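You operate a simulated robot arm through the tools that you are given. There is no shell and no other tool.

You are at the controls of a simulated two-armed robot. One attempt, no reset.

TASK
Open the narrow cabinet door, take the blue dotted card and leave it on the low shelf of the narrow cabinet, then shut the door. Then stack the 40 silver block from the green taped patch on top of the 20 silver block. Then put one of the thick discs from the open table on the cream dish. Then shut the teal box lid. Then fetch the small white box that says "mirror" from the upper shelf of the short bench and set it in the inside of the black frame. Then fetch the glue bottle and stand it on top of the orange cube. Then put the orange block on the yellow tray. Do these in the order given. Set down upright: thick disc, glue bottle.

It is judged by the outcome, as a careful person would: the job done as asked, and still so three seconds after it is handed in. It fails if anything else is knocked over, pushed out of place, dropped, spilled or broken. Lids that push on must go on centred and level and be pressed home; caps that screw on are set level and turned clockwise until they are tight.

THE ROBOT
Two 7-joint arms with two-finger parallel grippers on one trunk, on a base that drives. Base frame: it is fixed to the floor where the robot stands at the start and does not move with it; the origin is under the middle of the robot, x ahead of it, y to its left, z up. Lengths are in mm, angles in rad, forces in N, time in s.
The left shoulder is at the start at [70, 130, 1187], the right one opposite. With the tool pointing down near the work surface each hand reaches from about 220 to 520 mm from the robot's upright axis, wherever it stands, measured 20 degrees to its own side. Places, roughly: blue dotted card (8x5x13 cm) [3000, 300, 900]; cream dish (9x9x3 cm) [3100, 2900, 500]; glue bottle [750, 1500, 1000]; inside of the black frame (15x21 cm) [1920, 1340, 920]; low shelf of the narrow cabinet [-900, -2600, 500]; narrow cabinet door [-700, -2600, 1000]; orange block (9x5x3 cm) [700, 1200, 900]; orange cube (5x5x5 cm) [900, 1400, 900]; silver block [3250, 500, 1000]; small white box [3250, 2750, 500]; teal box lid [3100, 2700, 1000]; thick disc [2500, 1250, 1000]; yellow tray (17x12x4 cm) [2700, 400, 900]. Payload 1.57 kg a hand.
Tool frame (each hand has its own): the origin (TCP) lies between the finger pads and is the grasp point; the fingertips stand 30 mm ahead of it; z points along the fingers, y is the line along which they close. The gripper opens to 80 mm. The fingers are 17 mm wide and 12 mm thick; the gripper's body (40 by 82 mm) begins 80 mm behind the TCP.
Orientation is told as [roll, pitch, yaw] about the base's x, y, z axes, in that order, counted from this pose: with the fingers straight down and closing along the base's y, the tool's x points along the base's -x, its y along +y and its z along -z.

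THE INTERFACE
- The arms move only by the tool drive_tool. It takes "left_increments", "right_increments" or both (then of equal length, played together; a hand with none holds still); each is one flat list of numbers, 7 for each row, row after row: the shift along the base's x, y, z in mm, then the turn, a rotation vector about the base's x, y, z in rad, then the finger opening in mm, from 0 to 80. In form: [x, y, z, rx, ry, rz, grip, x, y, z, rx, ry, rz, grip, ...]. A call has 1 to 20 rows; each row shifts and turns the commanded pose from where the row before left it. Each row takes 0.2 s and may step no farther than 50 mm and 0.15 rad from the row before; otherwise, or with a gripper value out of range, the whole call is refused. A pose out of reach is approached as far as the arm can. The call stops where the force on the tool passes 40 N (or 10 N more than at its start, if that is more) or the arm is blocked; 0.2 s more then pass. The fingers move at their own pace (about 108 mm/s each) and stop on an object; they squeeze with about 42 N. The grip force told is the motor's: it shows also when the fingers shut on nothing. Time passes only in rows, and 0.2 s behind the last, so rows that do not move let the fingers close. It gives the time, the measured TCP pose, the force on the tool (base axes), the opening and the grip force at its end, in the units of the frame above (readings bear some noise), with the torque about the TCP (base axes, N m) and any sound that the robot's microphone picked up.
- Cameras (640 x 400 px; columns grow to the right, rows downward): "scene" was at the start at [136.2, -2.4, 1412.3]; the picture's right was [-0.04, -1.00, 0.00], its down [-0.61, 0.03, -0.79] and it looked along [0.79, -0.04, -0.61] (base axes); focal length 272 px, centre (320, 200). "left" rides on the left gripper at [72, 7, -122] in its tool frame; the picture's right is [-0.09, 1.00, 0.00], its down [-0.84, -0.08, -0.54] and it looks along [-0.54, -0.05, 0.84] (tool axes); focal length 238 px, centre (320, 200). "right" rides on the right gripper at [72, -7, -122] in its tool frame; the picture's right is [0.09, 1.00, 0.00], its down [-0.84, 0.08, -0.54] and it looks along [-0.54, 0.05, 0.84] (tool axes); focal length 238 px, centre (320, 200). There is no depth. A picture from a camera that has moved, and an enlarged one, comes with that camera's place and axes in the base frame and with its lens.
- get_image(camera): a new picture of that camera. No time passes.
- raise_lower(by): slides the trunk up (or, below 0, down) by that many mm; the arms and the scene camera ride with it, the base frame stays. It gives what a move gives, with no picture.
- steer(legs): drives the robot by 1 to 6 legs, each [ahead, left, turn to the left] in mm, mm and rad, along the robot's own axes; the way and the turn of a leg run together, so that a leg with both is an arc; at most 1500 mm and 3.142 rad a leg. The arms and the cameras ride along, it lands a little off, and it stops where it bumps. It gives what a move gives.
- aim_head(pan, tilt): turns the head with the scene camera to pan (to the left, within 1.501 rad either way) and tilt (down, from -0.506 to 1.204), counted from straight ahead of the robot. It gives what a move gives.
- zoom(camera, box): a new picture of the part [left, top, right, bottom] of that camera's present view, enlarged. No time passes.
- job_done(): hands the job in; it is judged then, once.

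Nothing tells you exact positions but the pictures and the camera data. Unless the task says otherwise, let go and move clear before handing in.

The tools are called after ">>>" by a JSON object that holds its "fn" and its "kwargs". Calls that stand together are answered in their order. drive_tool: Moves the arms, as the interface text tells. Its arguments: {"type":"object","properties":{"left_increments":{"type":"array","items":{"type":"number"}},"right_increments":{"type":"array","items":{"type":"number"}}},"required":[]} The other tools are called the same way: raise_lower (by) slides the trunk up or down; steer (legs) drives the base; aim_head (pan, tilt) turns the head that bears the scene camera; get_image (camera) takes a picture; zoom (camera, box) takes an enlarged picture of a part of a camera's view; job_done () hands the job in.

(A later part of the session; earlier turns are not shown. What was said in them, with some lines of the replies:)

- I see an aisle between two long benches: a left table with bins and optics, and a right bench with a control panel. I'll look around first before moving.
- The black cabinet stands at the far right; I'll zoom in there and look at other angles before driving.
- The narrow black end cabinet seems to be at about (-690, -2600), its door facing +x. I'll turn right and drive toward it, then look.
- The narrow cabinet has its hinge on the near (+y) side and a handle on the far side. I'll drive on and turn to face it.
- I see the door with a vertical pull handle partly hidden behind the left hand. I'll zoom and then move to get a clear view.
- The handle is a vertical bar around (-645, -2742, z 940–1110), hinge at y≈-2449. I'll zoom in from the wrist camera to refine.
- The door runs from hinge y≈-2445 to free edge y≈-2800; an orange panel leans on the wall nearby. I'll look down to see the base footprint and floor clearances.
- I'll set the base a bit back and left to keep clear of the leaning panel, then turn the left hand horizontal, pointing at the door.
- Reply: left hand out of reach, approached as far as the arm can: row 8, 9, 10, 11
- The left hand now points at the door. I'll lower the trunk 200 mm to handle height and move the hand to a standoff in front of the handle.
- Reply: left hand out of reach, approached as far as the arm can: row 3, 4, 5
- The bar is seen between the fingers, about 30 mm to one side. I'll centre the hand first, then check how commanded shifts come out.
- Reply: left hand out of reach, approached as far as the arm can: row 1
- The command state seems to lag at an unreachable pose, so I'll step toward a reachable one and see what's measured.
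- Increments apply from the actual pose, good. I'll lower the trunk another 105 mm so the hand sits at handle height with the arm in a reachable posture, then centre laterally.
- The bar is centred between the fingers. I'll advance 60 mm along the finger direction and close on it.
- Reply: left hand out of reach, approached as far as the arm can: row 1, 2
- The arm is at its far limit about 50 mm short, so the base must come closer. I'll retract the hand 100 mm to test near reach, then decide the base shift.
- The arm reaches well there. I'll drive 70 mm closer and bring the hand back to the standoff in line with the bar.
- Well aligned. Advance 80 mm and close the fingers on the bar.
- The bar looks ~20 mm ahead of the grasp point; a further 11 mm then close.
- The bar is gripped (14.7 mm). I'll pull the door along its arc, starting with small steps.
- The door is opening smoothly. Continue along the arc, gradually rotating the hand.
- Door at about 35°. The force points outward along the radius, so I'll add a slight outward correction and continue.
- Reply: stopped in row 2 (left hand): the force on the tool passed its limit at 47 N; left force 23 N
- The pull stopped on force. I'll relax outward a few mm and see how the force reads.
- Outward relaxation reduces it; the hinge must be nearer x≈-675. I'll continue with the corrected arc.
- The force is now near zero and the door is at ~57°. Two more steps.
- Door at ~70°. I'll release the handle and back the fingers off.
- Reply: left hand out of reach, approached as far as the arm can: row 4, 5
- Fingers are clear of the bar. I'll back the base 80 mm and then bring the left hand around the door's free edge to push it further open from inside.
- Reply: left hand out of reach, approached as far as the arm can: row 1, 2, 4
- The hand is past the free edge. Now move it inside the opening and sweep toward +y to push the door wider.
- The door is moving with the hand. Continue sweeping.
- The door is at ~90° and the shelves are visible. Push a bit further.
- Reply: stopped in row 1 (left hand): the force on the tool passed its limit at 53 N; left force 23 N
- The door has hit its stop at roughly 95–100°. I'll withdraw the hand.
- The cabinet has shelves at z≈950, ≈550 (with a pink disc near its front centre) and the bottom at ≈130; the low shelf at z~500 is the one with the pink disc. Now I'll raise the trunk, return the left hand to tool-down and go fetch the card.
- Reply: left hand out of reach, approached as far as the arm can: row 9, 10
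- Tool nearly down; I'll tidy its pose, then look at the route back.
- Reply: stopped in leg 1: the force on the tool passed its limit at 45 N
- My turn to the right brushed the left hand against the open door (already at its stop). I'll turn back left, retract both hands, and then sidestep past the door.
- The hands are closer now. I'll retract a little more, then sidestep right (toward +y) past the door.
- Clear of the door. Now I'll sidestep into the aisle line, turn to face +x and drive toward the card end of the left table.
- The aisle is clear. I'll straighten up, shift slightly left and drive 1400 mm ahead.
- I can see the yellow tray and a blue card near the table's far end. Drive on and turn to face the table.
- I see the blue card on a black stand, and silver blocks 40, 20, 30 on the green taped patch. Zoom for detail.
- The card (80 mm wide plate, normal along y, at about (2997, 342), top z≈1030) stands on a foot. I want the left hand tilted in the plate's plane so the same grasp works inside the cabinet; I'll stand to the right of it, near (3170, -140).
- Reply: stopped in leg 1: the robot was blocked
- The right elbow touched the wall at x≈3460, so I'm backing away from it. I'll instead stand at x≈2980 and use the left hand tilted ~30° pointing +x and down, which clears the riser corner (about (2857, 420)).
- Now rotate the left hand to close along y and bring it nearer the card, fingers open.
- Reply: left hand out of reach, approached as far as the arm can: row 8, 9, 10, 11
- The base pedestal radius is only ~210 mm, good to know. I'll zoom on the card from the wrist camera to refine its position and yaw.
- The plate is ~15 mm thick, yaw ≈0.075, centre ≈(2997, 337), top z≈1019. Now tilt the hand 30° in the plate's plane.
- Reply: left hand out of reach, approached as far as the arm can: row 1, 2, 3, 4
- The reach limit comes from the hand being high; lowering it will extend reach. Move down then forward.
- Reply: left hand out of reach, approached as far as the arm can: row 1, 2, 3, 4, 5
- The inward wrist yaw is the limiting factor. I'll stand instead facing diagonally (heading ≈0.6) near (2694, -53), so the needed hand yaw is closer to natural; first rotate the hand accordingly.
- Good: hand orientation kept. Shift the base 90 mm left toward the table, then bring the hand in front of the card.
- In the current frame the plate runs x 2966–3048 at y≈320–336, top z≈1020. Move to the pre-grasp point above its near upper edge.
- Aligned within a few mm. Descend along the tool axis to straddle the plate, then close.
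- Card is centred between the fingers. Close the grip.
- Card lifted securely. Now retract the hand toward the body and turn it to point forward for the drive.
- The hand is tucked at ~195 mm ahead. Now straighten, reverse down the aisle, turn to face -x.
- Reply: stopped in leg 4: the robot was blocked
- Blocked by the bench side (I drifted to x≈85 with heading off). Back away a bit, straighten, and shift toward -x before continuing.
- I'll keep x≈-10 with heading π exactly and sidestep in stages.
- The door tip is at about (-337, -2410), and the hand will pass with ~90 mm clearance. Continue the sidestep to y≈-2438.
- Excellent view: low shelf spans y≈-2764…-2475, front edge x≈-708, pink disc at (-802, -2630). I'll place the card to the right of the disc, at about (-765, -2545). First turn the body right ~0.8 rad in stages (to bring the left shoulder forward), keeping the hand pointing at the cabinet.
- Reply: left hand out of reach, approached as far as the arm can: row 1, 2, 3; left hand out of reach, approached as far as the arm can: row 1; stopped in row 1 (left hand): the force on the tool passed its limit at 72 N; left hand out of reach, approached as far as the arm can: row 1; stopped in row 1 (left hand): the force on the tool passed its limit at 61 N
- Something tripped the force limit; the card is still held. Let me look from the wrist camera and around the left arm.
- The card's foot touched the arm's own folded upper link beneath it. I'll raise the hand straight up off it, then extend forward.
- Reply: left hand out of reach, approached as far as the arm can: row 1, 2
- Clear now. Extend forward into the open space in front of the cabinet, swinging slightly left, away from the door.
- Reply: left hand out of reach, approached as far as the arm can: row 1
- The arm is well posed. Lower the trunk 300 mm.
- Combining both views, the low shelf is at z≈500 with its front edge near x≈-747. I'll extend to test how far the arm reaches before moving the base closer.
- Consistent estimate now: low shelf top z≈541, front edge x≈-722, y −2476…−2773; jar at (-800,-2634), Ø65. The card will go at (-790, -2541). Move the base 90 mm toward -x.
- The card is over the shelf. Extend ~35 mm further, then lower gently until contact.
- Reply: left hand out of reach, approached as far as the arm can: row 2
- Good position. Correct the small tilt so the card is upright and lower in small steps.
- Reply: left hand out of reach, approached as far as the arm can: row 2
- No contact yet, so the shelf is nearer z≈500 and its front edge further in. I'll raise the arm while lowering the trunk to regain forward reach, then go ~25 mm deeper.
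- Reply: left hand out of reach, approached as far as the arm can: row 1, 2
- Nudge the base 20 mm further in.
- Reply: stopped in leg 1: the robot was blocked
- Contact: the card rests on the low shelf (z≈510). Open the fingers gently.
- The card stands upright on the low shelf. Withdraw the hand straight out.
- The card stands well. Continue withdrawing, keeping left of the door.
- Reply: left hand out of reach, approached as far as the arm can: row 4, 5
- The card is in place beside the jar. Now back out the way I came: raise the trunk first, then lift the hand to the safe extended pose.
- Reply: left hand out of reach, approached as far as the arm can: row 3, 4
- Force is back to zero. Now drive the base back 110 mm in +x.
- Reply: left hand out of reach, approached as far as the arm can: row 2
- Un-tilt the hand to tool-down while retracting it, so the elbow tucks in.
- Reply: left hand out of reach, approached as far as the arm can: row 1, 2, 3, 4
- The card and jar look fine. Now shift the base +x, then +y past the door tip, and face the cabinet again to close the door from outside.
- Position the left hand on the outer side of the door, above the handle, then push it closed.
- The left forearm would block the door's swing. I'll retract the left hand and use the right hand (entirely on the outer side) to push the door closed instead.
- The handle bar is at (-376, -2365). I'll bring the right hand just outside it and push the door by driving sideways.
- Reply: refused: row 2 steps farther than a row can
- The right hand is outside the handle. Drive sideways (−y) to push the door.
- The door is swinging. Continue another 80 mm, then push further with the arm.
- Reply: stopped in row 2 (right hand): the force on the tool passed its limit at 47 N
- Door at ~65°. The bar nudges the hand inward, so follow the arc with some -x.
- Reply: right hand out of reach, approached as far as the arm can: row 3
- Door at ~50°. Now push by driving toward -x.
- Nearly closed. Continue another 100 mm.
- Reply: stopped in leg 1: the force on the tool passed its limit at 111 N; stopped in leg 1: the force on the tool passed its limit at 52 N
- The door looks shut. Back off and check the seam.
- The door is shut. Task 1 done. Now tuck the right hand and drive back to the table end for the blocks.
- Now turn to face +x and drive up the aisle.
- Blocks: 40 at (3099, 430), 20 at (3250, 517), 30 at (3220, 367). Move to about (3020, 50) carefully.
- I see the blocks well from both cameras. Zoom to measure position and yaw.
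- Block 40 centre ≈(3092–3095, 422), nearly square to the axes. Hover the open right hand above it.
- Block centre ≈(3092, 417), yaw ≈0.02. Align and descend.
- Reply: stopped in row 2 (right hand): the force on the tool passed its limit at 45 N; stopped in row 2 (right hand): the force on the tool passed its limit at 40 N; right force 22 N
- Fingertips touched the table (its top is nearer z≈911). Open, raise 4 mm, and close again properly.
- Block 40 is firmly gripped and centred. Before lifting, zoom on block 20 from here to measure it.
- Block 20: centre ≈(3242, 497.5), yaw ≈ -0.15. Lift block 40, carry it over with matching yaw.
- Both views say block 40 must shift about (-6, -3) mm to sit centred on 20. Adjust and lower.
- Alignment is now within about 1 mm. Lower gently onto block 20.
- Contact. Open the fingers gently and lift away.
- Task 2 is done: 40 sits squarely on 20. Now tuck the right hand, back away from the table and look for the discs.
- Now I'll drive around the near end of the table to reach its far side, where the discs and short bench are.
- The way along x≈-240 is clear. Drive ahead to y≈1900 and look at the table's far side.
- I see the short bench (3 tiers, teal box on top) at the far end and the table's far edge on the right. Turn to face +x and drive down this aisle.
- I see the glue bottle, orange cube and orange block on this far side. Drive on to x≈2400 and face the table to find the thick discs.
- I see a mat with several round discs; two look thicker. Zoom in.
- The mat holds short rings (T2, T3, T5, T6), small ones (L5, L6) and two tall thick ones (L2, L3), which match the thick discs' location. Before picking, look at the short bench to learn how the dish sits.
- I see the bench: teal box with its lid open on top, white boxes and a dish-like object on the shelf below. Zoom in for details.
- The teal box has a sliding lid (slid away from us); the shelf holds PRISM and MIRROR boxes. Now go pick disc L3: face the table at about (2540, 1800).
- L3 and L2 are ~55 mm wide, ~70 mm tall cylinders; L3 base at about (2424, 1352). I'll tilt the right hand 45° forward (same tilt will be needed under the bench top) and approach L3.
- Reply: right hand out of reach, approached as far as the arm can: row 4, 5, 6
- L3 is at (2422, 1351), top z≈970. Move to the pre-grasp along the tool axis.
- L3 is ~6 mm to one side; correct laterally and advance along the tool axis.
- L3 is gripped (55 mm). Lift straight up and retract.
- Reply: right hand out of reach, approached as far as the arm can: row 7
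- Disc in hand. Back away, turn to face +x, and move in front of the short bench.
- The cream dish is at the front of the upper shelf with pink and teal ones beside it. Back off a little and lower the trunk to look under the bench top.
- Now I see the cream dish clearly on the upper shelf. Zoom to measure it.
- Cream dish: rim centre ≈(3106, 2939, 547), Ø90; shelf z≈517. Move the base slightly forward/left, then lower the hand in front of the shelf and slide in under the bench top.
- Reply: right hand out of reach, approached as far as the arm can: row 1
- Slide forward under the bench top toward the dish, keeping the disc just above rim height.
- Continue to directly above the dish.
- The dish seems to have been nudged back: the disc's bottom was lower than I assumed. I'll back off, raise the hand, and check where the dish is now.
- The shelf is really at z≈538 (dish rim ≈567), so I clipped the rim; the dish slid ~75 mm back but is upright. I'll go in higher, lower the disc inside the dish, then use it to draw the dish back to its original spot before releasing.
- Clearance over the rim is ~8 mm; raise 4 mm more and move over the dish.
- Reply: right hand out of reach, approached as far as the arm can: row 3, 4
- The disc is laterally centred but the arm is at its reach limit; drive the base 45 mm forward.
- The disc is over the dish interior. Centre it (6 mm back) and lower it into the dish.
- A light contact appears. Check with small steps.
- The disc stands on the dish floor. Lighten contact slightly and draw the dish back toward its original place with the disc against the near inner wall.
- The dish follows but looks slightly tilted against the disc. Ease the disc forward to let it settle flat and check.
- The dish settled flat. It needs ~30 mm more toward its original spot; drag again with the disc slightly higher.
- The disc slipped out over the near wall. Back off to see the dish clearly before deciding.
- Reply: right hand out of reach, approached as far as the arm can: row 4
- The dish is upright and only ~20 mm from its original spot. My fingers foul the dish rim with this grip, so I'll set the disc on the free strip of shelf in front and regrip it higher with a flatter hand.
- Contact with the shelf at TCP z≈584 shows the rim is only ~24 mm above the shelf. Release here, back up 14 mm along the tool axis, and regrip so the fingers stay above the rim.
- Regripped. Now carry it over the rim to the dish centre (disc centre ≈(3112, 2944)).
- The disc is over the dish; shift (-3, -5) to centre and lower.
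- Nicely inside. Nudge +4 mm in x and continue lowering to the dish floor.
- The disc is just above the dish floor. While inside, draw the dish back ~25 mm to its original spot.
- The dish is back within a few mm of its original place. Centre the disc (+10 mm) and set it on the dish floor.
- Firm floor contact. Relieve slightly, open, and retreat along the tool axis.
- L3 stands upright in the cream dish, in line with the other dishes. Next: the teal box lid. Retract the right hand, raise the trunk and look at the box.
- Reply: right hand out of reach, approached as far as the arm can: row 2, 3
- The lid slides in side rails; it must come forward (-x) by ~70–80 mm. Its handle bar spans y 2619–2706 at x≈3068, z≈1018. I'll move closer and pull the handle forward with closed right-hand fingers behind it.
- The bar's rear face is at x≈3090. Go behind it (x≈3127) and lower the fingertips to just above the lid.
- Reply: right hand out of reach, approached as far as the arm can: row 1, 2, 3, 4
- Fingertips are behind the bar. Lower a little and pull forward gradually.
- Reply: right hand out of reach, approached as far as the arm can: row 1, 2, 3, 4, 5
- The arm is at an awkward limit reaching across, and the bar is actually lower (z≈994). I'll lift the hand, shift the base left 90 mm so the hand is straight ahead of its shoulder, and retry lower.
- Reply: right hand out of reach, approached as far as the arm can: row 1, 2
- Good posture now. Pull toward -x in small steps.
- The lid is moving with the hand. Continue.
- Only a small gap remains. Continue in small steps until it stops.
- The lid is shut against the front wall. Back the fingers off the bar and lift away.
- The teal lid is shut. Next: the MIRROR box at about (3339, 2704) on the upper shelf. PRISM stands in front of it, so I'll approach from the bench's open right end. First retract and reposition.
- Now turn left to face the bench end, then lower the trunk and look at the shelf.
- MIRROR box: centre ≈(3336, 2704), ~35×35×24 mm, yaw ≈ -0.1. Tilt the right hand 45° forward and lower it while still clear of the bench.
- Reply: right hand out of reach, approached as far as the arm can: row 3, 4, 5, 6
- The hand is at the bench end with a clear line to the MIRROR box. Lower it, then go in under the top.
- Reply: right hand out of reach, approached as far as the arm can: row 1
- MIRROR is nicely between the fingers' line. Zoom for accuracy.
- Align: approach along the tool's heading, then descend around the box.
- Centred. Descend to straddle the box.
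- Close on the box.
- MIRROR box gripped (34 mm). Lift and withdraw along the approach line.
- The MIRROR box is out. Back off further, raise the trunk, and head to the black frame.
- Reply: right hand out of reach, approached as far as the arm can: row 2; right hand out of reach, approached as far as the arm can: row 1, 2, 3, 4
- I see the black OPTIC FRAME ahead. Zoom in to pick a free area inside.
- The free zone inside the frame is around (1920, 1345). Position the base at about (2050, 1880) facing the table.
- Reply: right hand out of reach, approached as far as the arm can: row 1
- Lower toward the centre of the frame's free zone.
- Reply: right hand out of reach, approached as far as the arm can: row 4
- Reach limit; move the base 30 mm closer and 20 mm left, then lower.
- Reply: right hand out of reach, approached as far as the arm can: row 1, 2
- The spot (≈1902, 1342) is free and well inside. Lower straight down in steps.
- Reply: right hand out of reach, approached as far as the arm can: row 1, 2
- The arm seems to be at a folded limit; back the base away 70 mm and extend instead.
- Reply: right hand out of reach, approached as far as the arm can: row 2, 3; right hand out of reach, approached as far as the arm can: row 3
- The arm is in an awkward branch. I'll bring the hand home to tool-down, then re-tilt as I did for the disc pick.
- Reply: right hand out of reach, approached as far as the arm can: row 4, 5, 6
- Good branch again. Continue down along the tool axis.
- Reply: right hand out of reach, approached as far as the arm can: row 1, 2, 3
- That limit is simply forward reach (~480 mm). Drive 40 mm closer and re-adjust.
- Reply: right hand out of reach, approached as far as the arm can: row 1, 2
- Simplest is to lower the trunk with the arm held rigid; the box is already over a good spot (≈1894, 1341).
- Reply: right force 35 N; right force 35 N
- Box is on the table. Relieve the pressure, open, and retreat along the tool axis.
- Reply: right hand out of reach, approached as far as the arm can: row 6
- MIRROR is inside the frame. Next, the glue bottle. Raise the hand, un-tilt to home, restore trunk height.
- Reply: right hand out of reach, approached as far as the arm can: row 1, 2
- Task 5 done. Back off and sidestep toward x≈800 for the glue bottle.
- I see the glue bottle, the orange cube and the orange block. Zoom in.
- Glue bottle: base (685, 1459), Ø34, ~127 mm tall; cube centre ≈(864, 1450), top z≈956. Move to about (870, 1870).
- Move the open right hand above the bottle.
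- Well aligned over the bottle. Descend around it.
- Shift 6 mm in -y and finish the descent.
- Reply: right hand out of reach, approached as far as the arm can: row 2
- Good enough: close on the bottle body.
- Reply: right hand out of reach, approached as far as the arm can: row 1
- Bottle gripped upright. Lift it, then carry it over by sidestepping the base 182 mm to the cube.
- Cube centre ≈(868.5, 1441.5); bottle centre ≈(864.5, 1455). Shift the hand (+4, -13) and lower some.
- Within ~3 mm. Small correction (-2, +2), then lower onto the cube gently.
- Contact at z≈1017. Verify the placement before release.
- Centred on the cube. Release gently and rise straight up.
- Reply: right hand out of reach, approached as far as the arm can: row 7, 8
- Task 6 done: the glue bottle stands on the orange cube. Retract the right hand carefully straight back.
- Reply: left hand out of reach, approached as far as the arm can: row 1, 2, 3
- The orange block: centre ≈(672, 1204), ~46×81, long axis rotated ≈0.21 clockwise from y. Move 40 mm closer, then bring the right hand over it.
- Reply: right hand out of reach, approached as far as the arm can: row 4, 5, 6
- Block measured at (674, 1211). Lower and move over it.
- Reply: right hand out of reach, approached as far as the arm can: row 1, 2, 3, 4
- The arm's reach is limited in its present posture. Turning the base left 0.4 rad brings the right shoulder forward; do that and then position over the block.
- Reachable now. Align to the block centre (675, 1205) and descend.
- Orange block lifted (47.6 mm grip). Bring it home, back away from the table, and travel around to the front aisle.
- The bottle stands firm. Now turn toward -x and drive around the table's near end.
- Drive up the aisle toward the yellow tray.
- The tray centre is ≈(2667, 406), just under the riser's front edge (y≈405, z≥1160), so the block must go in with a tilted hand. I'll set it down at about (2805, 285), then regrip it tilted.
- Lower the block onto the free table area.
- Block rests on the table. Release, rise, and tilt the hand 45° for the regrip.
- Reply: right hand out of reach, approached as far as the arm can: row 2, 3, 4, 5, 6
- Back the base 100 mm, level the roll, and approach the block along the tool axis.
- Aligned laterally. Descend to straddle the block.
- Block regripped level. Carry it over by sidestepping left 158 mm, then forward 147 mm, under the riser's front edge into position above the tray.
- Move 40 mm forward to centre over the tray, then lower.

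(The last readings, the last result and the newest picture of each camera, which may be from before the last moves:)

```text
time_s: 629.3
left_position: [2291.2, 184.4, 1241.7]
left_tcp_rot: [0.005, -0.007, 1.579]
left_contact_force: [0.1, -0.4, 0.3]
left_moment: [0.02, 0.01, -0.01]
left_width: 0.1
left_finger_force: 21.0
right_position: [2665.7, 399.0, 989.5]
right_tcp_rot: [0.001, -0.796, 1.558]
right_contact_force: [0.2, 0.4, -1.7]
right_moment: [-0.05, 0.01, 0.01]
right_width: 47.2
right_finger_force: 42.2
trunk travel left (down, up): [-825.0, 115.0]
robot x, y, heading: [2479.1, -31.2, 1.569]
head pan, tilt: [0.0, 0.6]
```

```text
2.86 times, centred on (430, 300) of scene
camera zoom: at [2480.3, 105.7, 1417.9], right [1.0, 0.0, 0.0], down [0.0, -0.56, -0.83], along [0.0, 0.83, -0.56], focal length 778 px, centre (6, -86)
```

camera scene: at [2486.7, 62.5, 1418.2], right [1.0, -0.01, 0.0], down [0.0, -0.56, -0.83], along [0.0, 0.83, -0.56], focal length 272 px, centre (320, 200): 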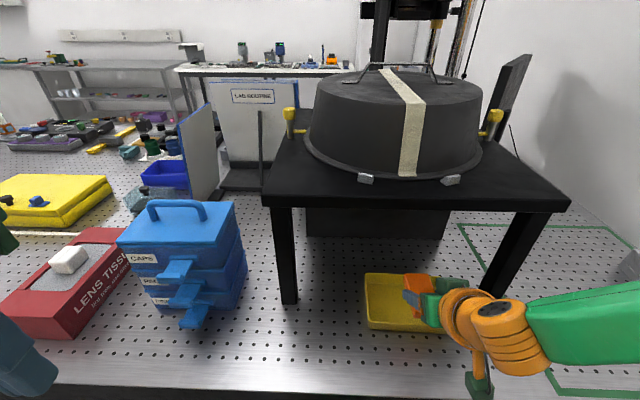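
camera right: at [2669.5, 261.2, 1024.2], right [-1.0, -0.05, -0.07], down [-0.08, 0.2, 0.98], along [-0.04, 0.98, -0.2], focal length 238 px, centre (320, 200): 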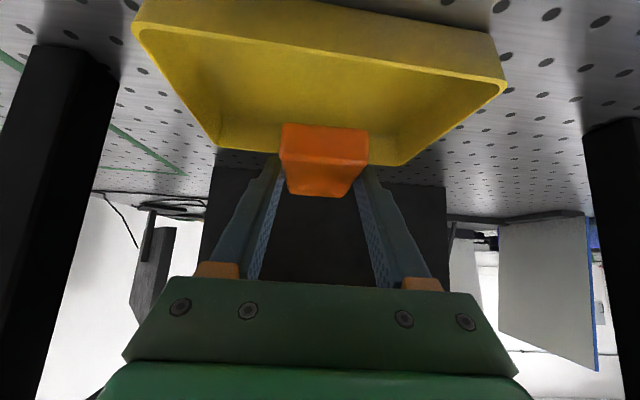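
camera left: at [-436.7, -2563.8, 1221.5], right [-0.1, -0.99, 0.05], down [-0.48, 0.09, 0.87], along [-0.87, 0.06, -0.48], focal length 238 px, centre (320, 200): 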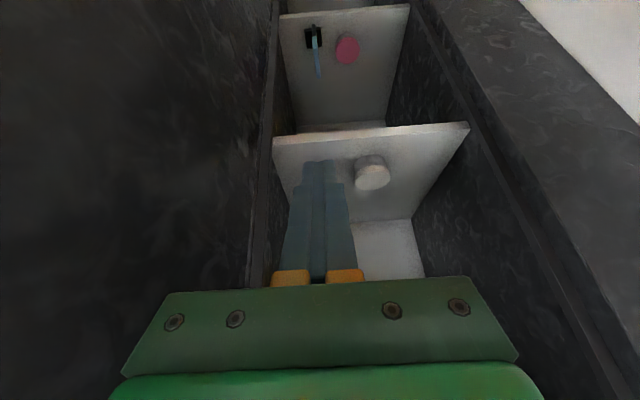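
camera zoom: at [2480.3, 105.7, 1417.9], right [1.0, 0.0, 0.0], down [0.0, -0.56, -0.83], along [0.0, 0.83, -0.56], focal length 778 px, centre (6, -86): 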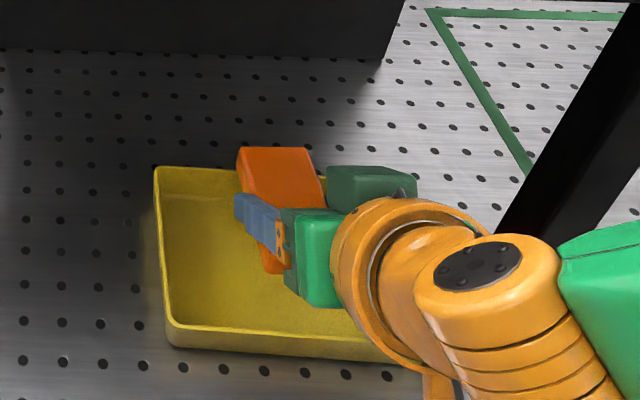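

Shift 8 mm toward the front for centring, and lower into the tray.

>>> {"fn": "drive_tool", "kwargs": {"right_increments": [0, -8, -8, 0, 0, 0, 30, 0, 0, -12, 0, 0, 0, 30, 0, 0, -10, 0, 0, 0, 30]}}

>>> {"fn": "get_image", "kwargs": {"camera": "right"}}

>>> {"fn": "zoom", "kwargs": {"camera": "scene", "box": [330, 230, 530, 370]}}

```text
time_s: 630.1
left_position: [2291.2, 186.4, 1242.0]
left_tcp_rot: [0.003, -0.007, 1.578]
left_contact_force: [0.5, 0.1, 0.4]
left_moment: [0.0, 0.0, 0.01]
left_width: 0.0
left_finger_force: 20.6
right_position: [2664.7, 392.8, 959.0]
right_tcp_rot: [0.0, -0.792, 1.56]
right_contact_force: [-0.2, 0.4, -1.5]
right_moment: [-0.06, -0.03, -0.04]
right_width: 47.4
right_finger_force: 42.1
trunk travel left (down, up): [-825.0, 115.0]
robot x, y, heading: [2479.9, -32.6, 1.575]
head pan, tilt: [0.0, 0.6]
```

```text
taken
camera right: at [2669.4, 255.0, 994.5], right [-1.0, -0.05, -0.07], down [-0.08, 0.2, 0.98], along [-0.04, 0.98, -0.21], focal length 238 px, centre (320, 200)
```

right: 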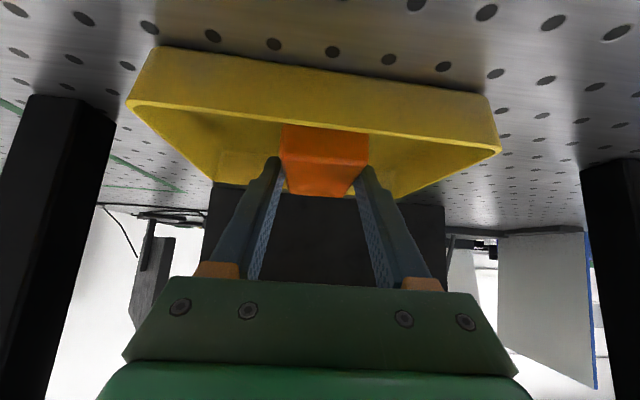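

```text
2.86 times, centred on (430, 300) of scene
camera zoom: at [2479.7, 107.7, 1417.7], right [1.0, 0.0, 0.0], down [0.0, -0.57, -0.82], along [0.0, 0.82, -0.57], focal length 778 px, centre (6, -86)
```

zoom: 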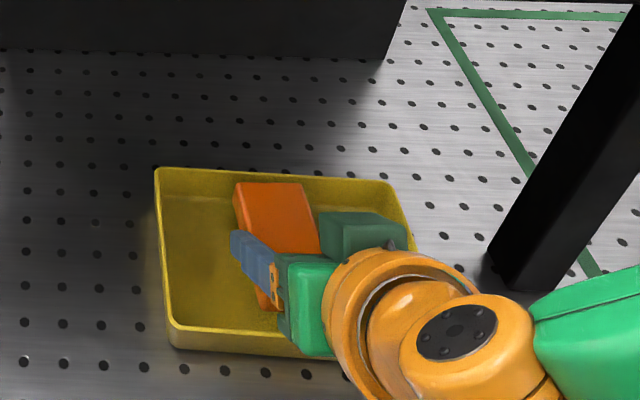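

The block is inside the tray outline. Lower in small steps until contact.

>>> {"fn": "drive_tool", "kwargs": {"right_increments": [0, 0, -5, 0, 0, 0, 30]}}

>>> {"fn": "drive_tool", "kwargs": {"right_increments": [0, 0, -4, 0, 0, 0, 30]}}

>>> {"fn": "drive_tool", "kwargs": {"right_increments": [0, 0, -3, 0, 0, 0, 30]}}

>>> {"fn": "drive_tool", "kwargs": {"right_increments": [0, 0, -2, 0, 0, 0, 30]}}

```text
time_s: 630.5
left_position: [2291.1, 186.9, 1242.4]
left_tcp_rot: [0.004, -0.008, 1.578]
left_contact_force: [-0.1, -0.5, -0.1]
left_moment: [0.0, -0.01, 0.03]
left_width: 0.1
left_finger_force: 21.8
right_position: [2664.1, 390.8, 953.8]
right_tcp_rot: [-0.002, -0.794, 1.56]
right_contact_force: [-0.2, 0.5, -1.2]
right_moment: [-0.07, -0.06, 0.03]
right_width: 47.0
right_finger_force: 42.2
trunk travel left (down, up): [-825.0, 115.0]
robot x, y, heading: [2479.0, -32.3, 1.57]
head pan, tilt: [0.0, 0.6]
```

```text
time_s: 630.9
left_position: [2292.0, 186.4, 1241.5]
left_tcp_rot: [0.004, -0.005, 1.579]
left_contact_force: [-0.1, 0.4, 0.4]
left_moment: [-0.01, -0.01, 0.02]
left_width: 0.0
left_finger_force: 21.4
right_position: [2665.3, 391.7, 949.4]
right_tcp_rot: [-0.001, -0.791, 1.56]
right_contact_force: [-0.1, 0.7, -1.2]
right_moment: [-0.04, -0.01, -0.01]
right_width: 47.1
right_finger_force: 42.5
trunk travel left (down, up): [-825.0, 115.0]
robot x, y, heading: [2480.8, -31.3, 1.575]
head pan, tilt: [0.0, 0.6]
```

```text
time_s: 631.3
left_position: [2291.6, 186.9, 1242.7]
left_tcp_rot: [0.004, -0.006, 1.578]
left_contact_force: [0.2, -0.3, 0.8]
left_moment: [-0.02, 0.01, -0.02]
left_width: 0.1
left_finger_force: 21.7
right_position: [2664.6, 390.5, 946.5]
right_tcp_rot: [-0.001, -0.794, 1.561]
right_contact_force: [0.6, -0.4, -0.9]
right_moment: [-0.02, 0.0, 0.01]
right_width: 47.4
right_finger_force: 42.0
trunk travel left (down, up): [-825.0, 115.0]
robot x, y, heading: [2476.7, -34.3, 1.572]
head pan, tilt: [0.0, 0.6]
```

```text
time_s: 631.7
left_position: [2291.2, 184.9, 1242.1]
left_tcp_rot: [0.005, -0.006, 1.578]
left_contact_force: [-0.9, 0.2, -0.4]
left_moment: [0.01, -0.02, 0.03]
left_width: 0.0
left_finger_force: 21.5
right_position: [2664.9, 391.7, 945.7]
right_tcp_rot: [-0.002, -0.796, 1.559]
right_contact_force: [1.3, 0.4, 4.5]
right_moment: [-0.1, 0.02, -0.02]
right_width: 46.8
right_finger_force: 42.4
trunk travel left (down, up): [-825.0, 115.0]
robot x, y, heading: [2478.0, -36.7, 1.575]
head pan, tilt: [0.0, 0.6]
```

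Contact with the tray floor. Open and retreat along the tool axis.

>>> {"fn": "drive_tool", "kwargs": {"right_increments": [0, 0, 1, 0, 0, 0, 55, 0, 0, 0, 0, 0, 0, 68, 0, -10, 12, 0, 0, 0, 70, 0, -20, 24, 0, 0, 0, 70, 0, -30, 30, 0, 0, 0, 70, 0, -30, 30, 0, 0, 0, 70]}}

>>> {"fn": "get_image", "kwargs": {"camera": "right"}}

>>> {"fn": "zoom", "kwargs": {"camera": "scene", "box": [330, 230, 530, 370]}}

```text
time_s: 633.1
left_position: [2289.4, 185.4, 1241.5]
left_tcp_rot: [0.004, -0.007, 1.578]
left_contact_force: [-1.1, 0.5, 0.3]
left_moment: [0.01, 0.0, -0.01]
left_width: 0.1
left_finger_force: 21.0
right_position: [2665.3, 359.6, 1040.9]
right_tcp_rot: [-0.001, -0.791, 1.56]
right_contact_force: [-0.1, -0.4, 0.7]
right_moment: [-0.02, -0.01, -0.04]
right_width: 70.0
right_finger_force: 0.1
right hand out of reach, approached as far as the arm can: row 5, 6
trunk travel left (down, up): [-825.0, 115.0]
robot x, y, heading: [2480.8, -31.9, 1.572]
head pan, tilt: [0.0, 0.6]
```

```text
taken
camera right: at [2669.5, 222.5, 1076.0], right [-1.0, -0.05, -0.07], down [-0.08, 0.2, 0.98], along [-0.04, 0.98, -0.21], focal length 238 px, centre (320, 200)
```

right: 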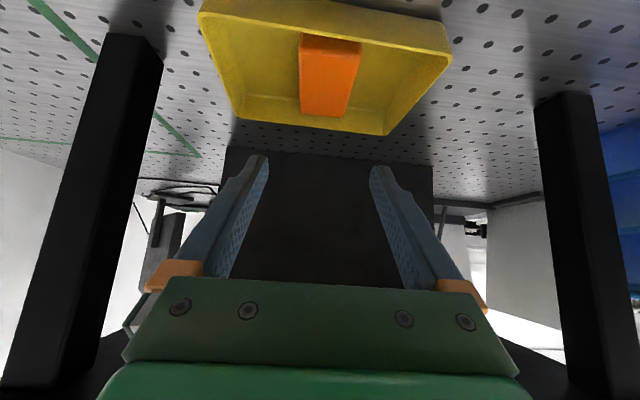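

```text
2.86 times, centred on (430, 300) of scene
camera zoom: at [2478.9, 106.6, 1417.7], right [1.0, 0.0, 0.0], down [0.0, -0.56, -0.83], along [0.0, 0.83, -0.56], focal length 778 px, centre (6, -86)
```

zoom: 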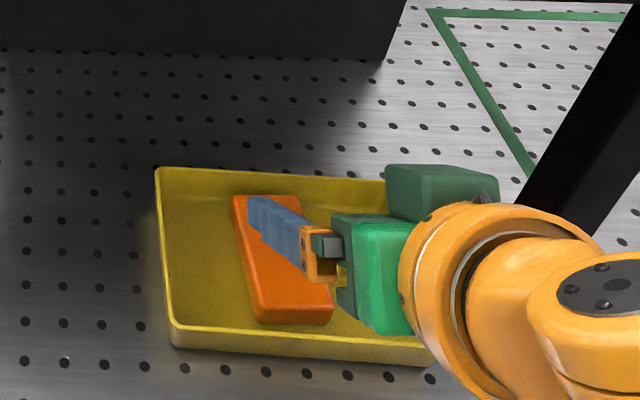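

The block lies flat in the tray. Back the robot clear and take a final look.

>>> {"fn": "steer", "kwargs": {"legs": [[-160, 0, 0]]}}

>>> {"fn": "drive_tool", "kwargs": {"right_increments": [0, -10, 20, -0.131, 0, 0, 40, 0, -10, 20, -0.131, 0, 0, 0, 0, -10, 20, -0.131, 0, 0, 0, 0, -10, 20, -0.131, 0, 0, 0, 0, -10, 10, -0.131, 0, 0, 0, 0, -10, 10, -0.131, 0, 0, 0]}}

>>> {"fn": "aim_head", "kwargs": {"pan": -0.4, "tilt": 0.6}}

>>> {"fn": "get_image", "kwargs": {"camera": "scene"}}

```text
time_s: 634.6
left_position: [2291.3, 29.4, 1241.3]
left_tcp_rot: [0.005, -0.004, 1.579]
left_contact_force: [-0.5, 0.2, -0.7]
left_moment: [-0.02, 0.01, -0.02]
left_width: 0.0
left_finger_force: 20.8
right_position: [2665.8, 204.0, 1039.1]
right_tcp_rot: [-0.003, -0.79, 1.558]
right_contact_force: [0.5, -0.1, -0.6]
right_moment: [-0.01, -0.02, 0.02]
right_width: 69.8
right_finger_force: 0.0
trunk travel left (down, up): [-825.0, 115.0]
robot x, y, heading: [2480.3, -197.1, 1.577]
head pan, tilt: [0.0, 0.6]
```

```text
time_s: 636.0
left_position: [2292.5, 26.0, 1241.6]
left_tcp_rot: [0.005, -0.004, 1.578]
left_contact_force: [-0.5, 0.1, 0.7]
left_moment: [0.0, -0.01, -0.05]
left_width: 0.0
left_finger_force: 21.6
right_position: [2666.3, 140.5, 1140.2]
right_tcp_rot: [-0.009, -0.001, 1.565]
right_contact_force: [0.1, 0.5, 0.4]
right_moment: [0.02, 0.01, 0.0]
right_width: 0.1
right_finger_force: 21.3
trunk travel left (down, up): [-825.0, 115.0]
robot x, y, heading: [2480.6, -190.9, 1.575]
head pan, tilt: [0.0, 0.6]
```

```text
time_s: 636.8
left_position: [2291.7, 25.0, 1241.2]
left_tcp_rot: [0.001, -0.007, 1.578]
left_contact_force: [0.2, -0.6, -0.1]
left_moment: [0.0, -0.03, -0.02]
left_width: 0.0
left_finger_force: 21.0
right_position: [2666.4, 139.3, 1140.0]
right_tcp_rot: [-0.01, -0.006, 1.563]
right_contact_force: [0.1, 0.1, -0.1]
right_moment: [0.01, 0.02, 0.02]
right_width: 0.0
right_finger_force: 21.3
trunk travel left (down, up): [-825.0, 115.0]
robot x, y, heading: [2480.3, -191.4, 1.574]
head pan, tilt: [-0.4, 0.6]
```

```text
taken
camera scene: at [2514.3, -60.1, 1417.7], right [0.92, -0.39, 0.0], down [-0.22, -0.52, -0.83], along [0.32, 0.76, -0.56], focal length 272 px, centre (320, 200)
```

scene: 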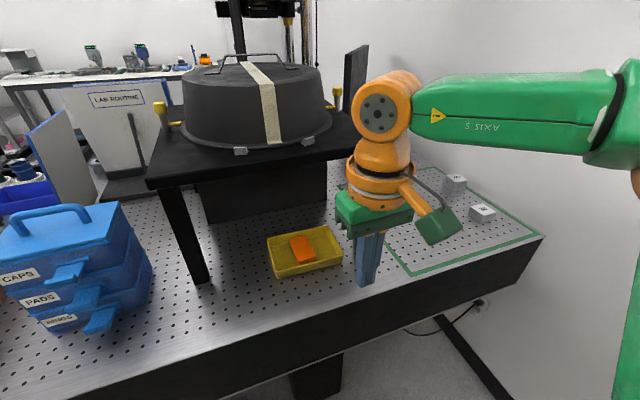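

The block is in the tray and the 40-on-20 stack still stands. One last check of the far items.

>>> {"fn": "aim_head", "kwargs": {"pan": 0.75, "tilt": 0.2}}

>>> {"fn": "zoom", "kwargs": {"camera": "scene", "box": [200, 140, 400, 265]}}

>>> {"fn": "get_image", "kwargs": {"camera": "scene"}}

```text
time_s: 638.2
left_position: [2291.5, 26.5, 1242.7]
left_tcp_rot: [0.003, -0.006, 1.578]
left_contact_force: [-0.3, 0.5, -0.7]
left_moment: [0.02, 0.01, 0.01]
left_width: 0.1
left_finger_force: 21.9
right_position: [2665.3, 141.0, 1140.8]
right_tcp_rot: [-0.01, -0.005, 1.562]
right_contact_force: [0.0, 0.4, 0.0]
right_moment: [0.0, 0.0, -0.01]
right_width: 0.0
right_finger_force: 21.3
trunk travel left (down, up): [-825.0, 115.0]
robot x, y, heading: [2483.7, -194.2, 1.572]
head pan, tilt: [0.75, 0.201]
```

```text
3.20 times, centred on (300, 202) of scene
camera zoom: at [2416.5, -73.3, 1454.5], right [0.73, 0.68, 0.0], down [0.14, -0.15, -0.98], along [-0.67, 0.72, -0.2], focal length 871 px, centre (384, 192)
```

zoom: 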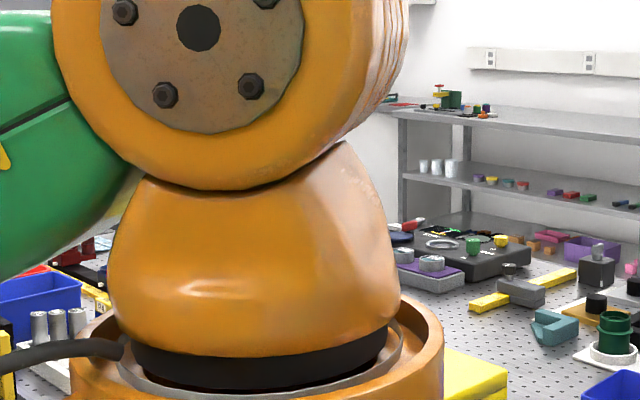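

```text
taken
camera scene: at [2416.5, -73.3, 1454.5], right [0.73, 0.68, 0.0], down [0.14, -0.15, -0.98], along [-0.67, 0.72, -0.2], focal length 272 px, centre (320, 200)
```

scene: 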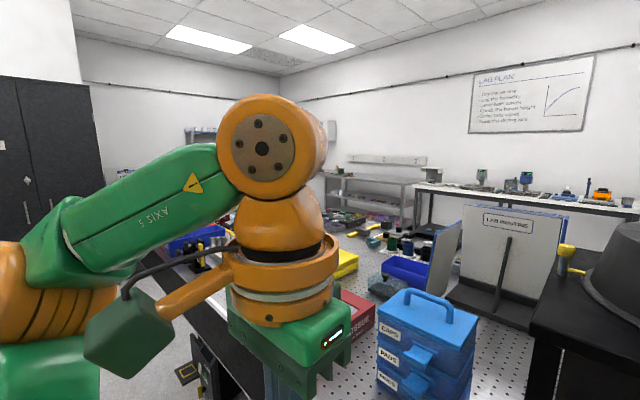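

The bottle is hidden behind my wrist from here, but I saw it standing well after I let go of it. Nothing has touched that table area since then. All seven steps are done in order and both hands are empty and clear, so I'm handing in the job.

>>> {"fn": "job_done", "kwargs": {}}

```text
The job is handed in.
```

I did all seven steps in the order given and handed the job in, with both hands empty and clear. I don't have the verdict.

1. **Card:** the blue dotted card stands on the low shelf of the narrow cabinet, beside the jar. The door is shut.
2. **Blocks:** the 40 silver block sits squarely on the 20.
3. **Disc:** I put disc L3 upright in the cream dish. L2 and L3, the tall ones on the mat, best matched the place you gave for the thick discs. That match is my judgement.
4. **Teal box:** the lid is slid fully shut.
5. **Mirror box:** it sits flat inside the black frame, in the clear part of the opening.
6. **Glue bottle:** it stands upright and centred on the orange cube. From where I finished my wrist blocked the view, so I last saw it about 75 seconds before handing in. I touched nothing near it after that.
7. **Orange block:** it lies flat in the yellow tray.

Some things along the way could count against the result:
- **Cream dish moved:** the disc pushed the dish back about 75 mm on the first try. I drew it back to within a few millimetres of where it was.
- **Cabinet door knocks:** the left hand hit the open door, which was already at its stop. Closing it, the hand briefly pressed hard, reading 111 N.
- **Other bumps:** the right arm touched the end wall once, the robot was blocked once beside the bench, and it was blocked once more at the cabinet. I saw nothing move or break.
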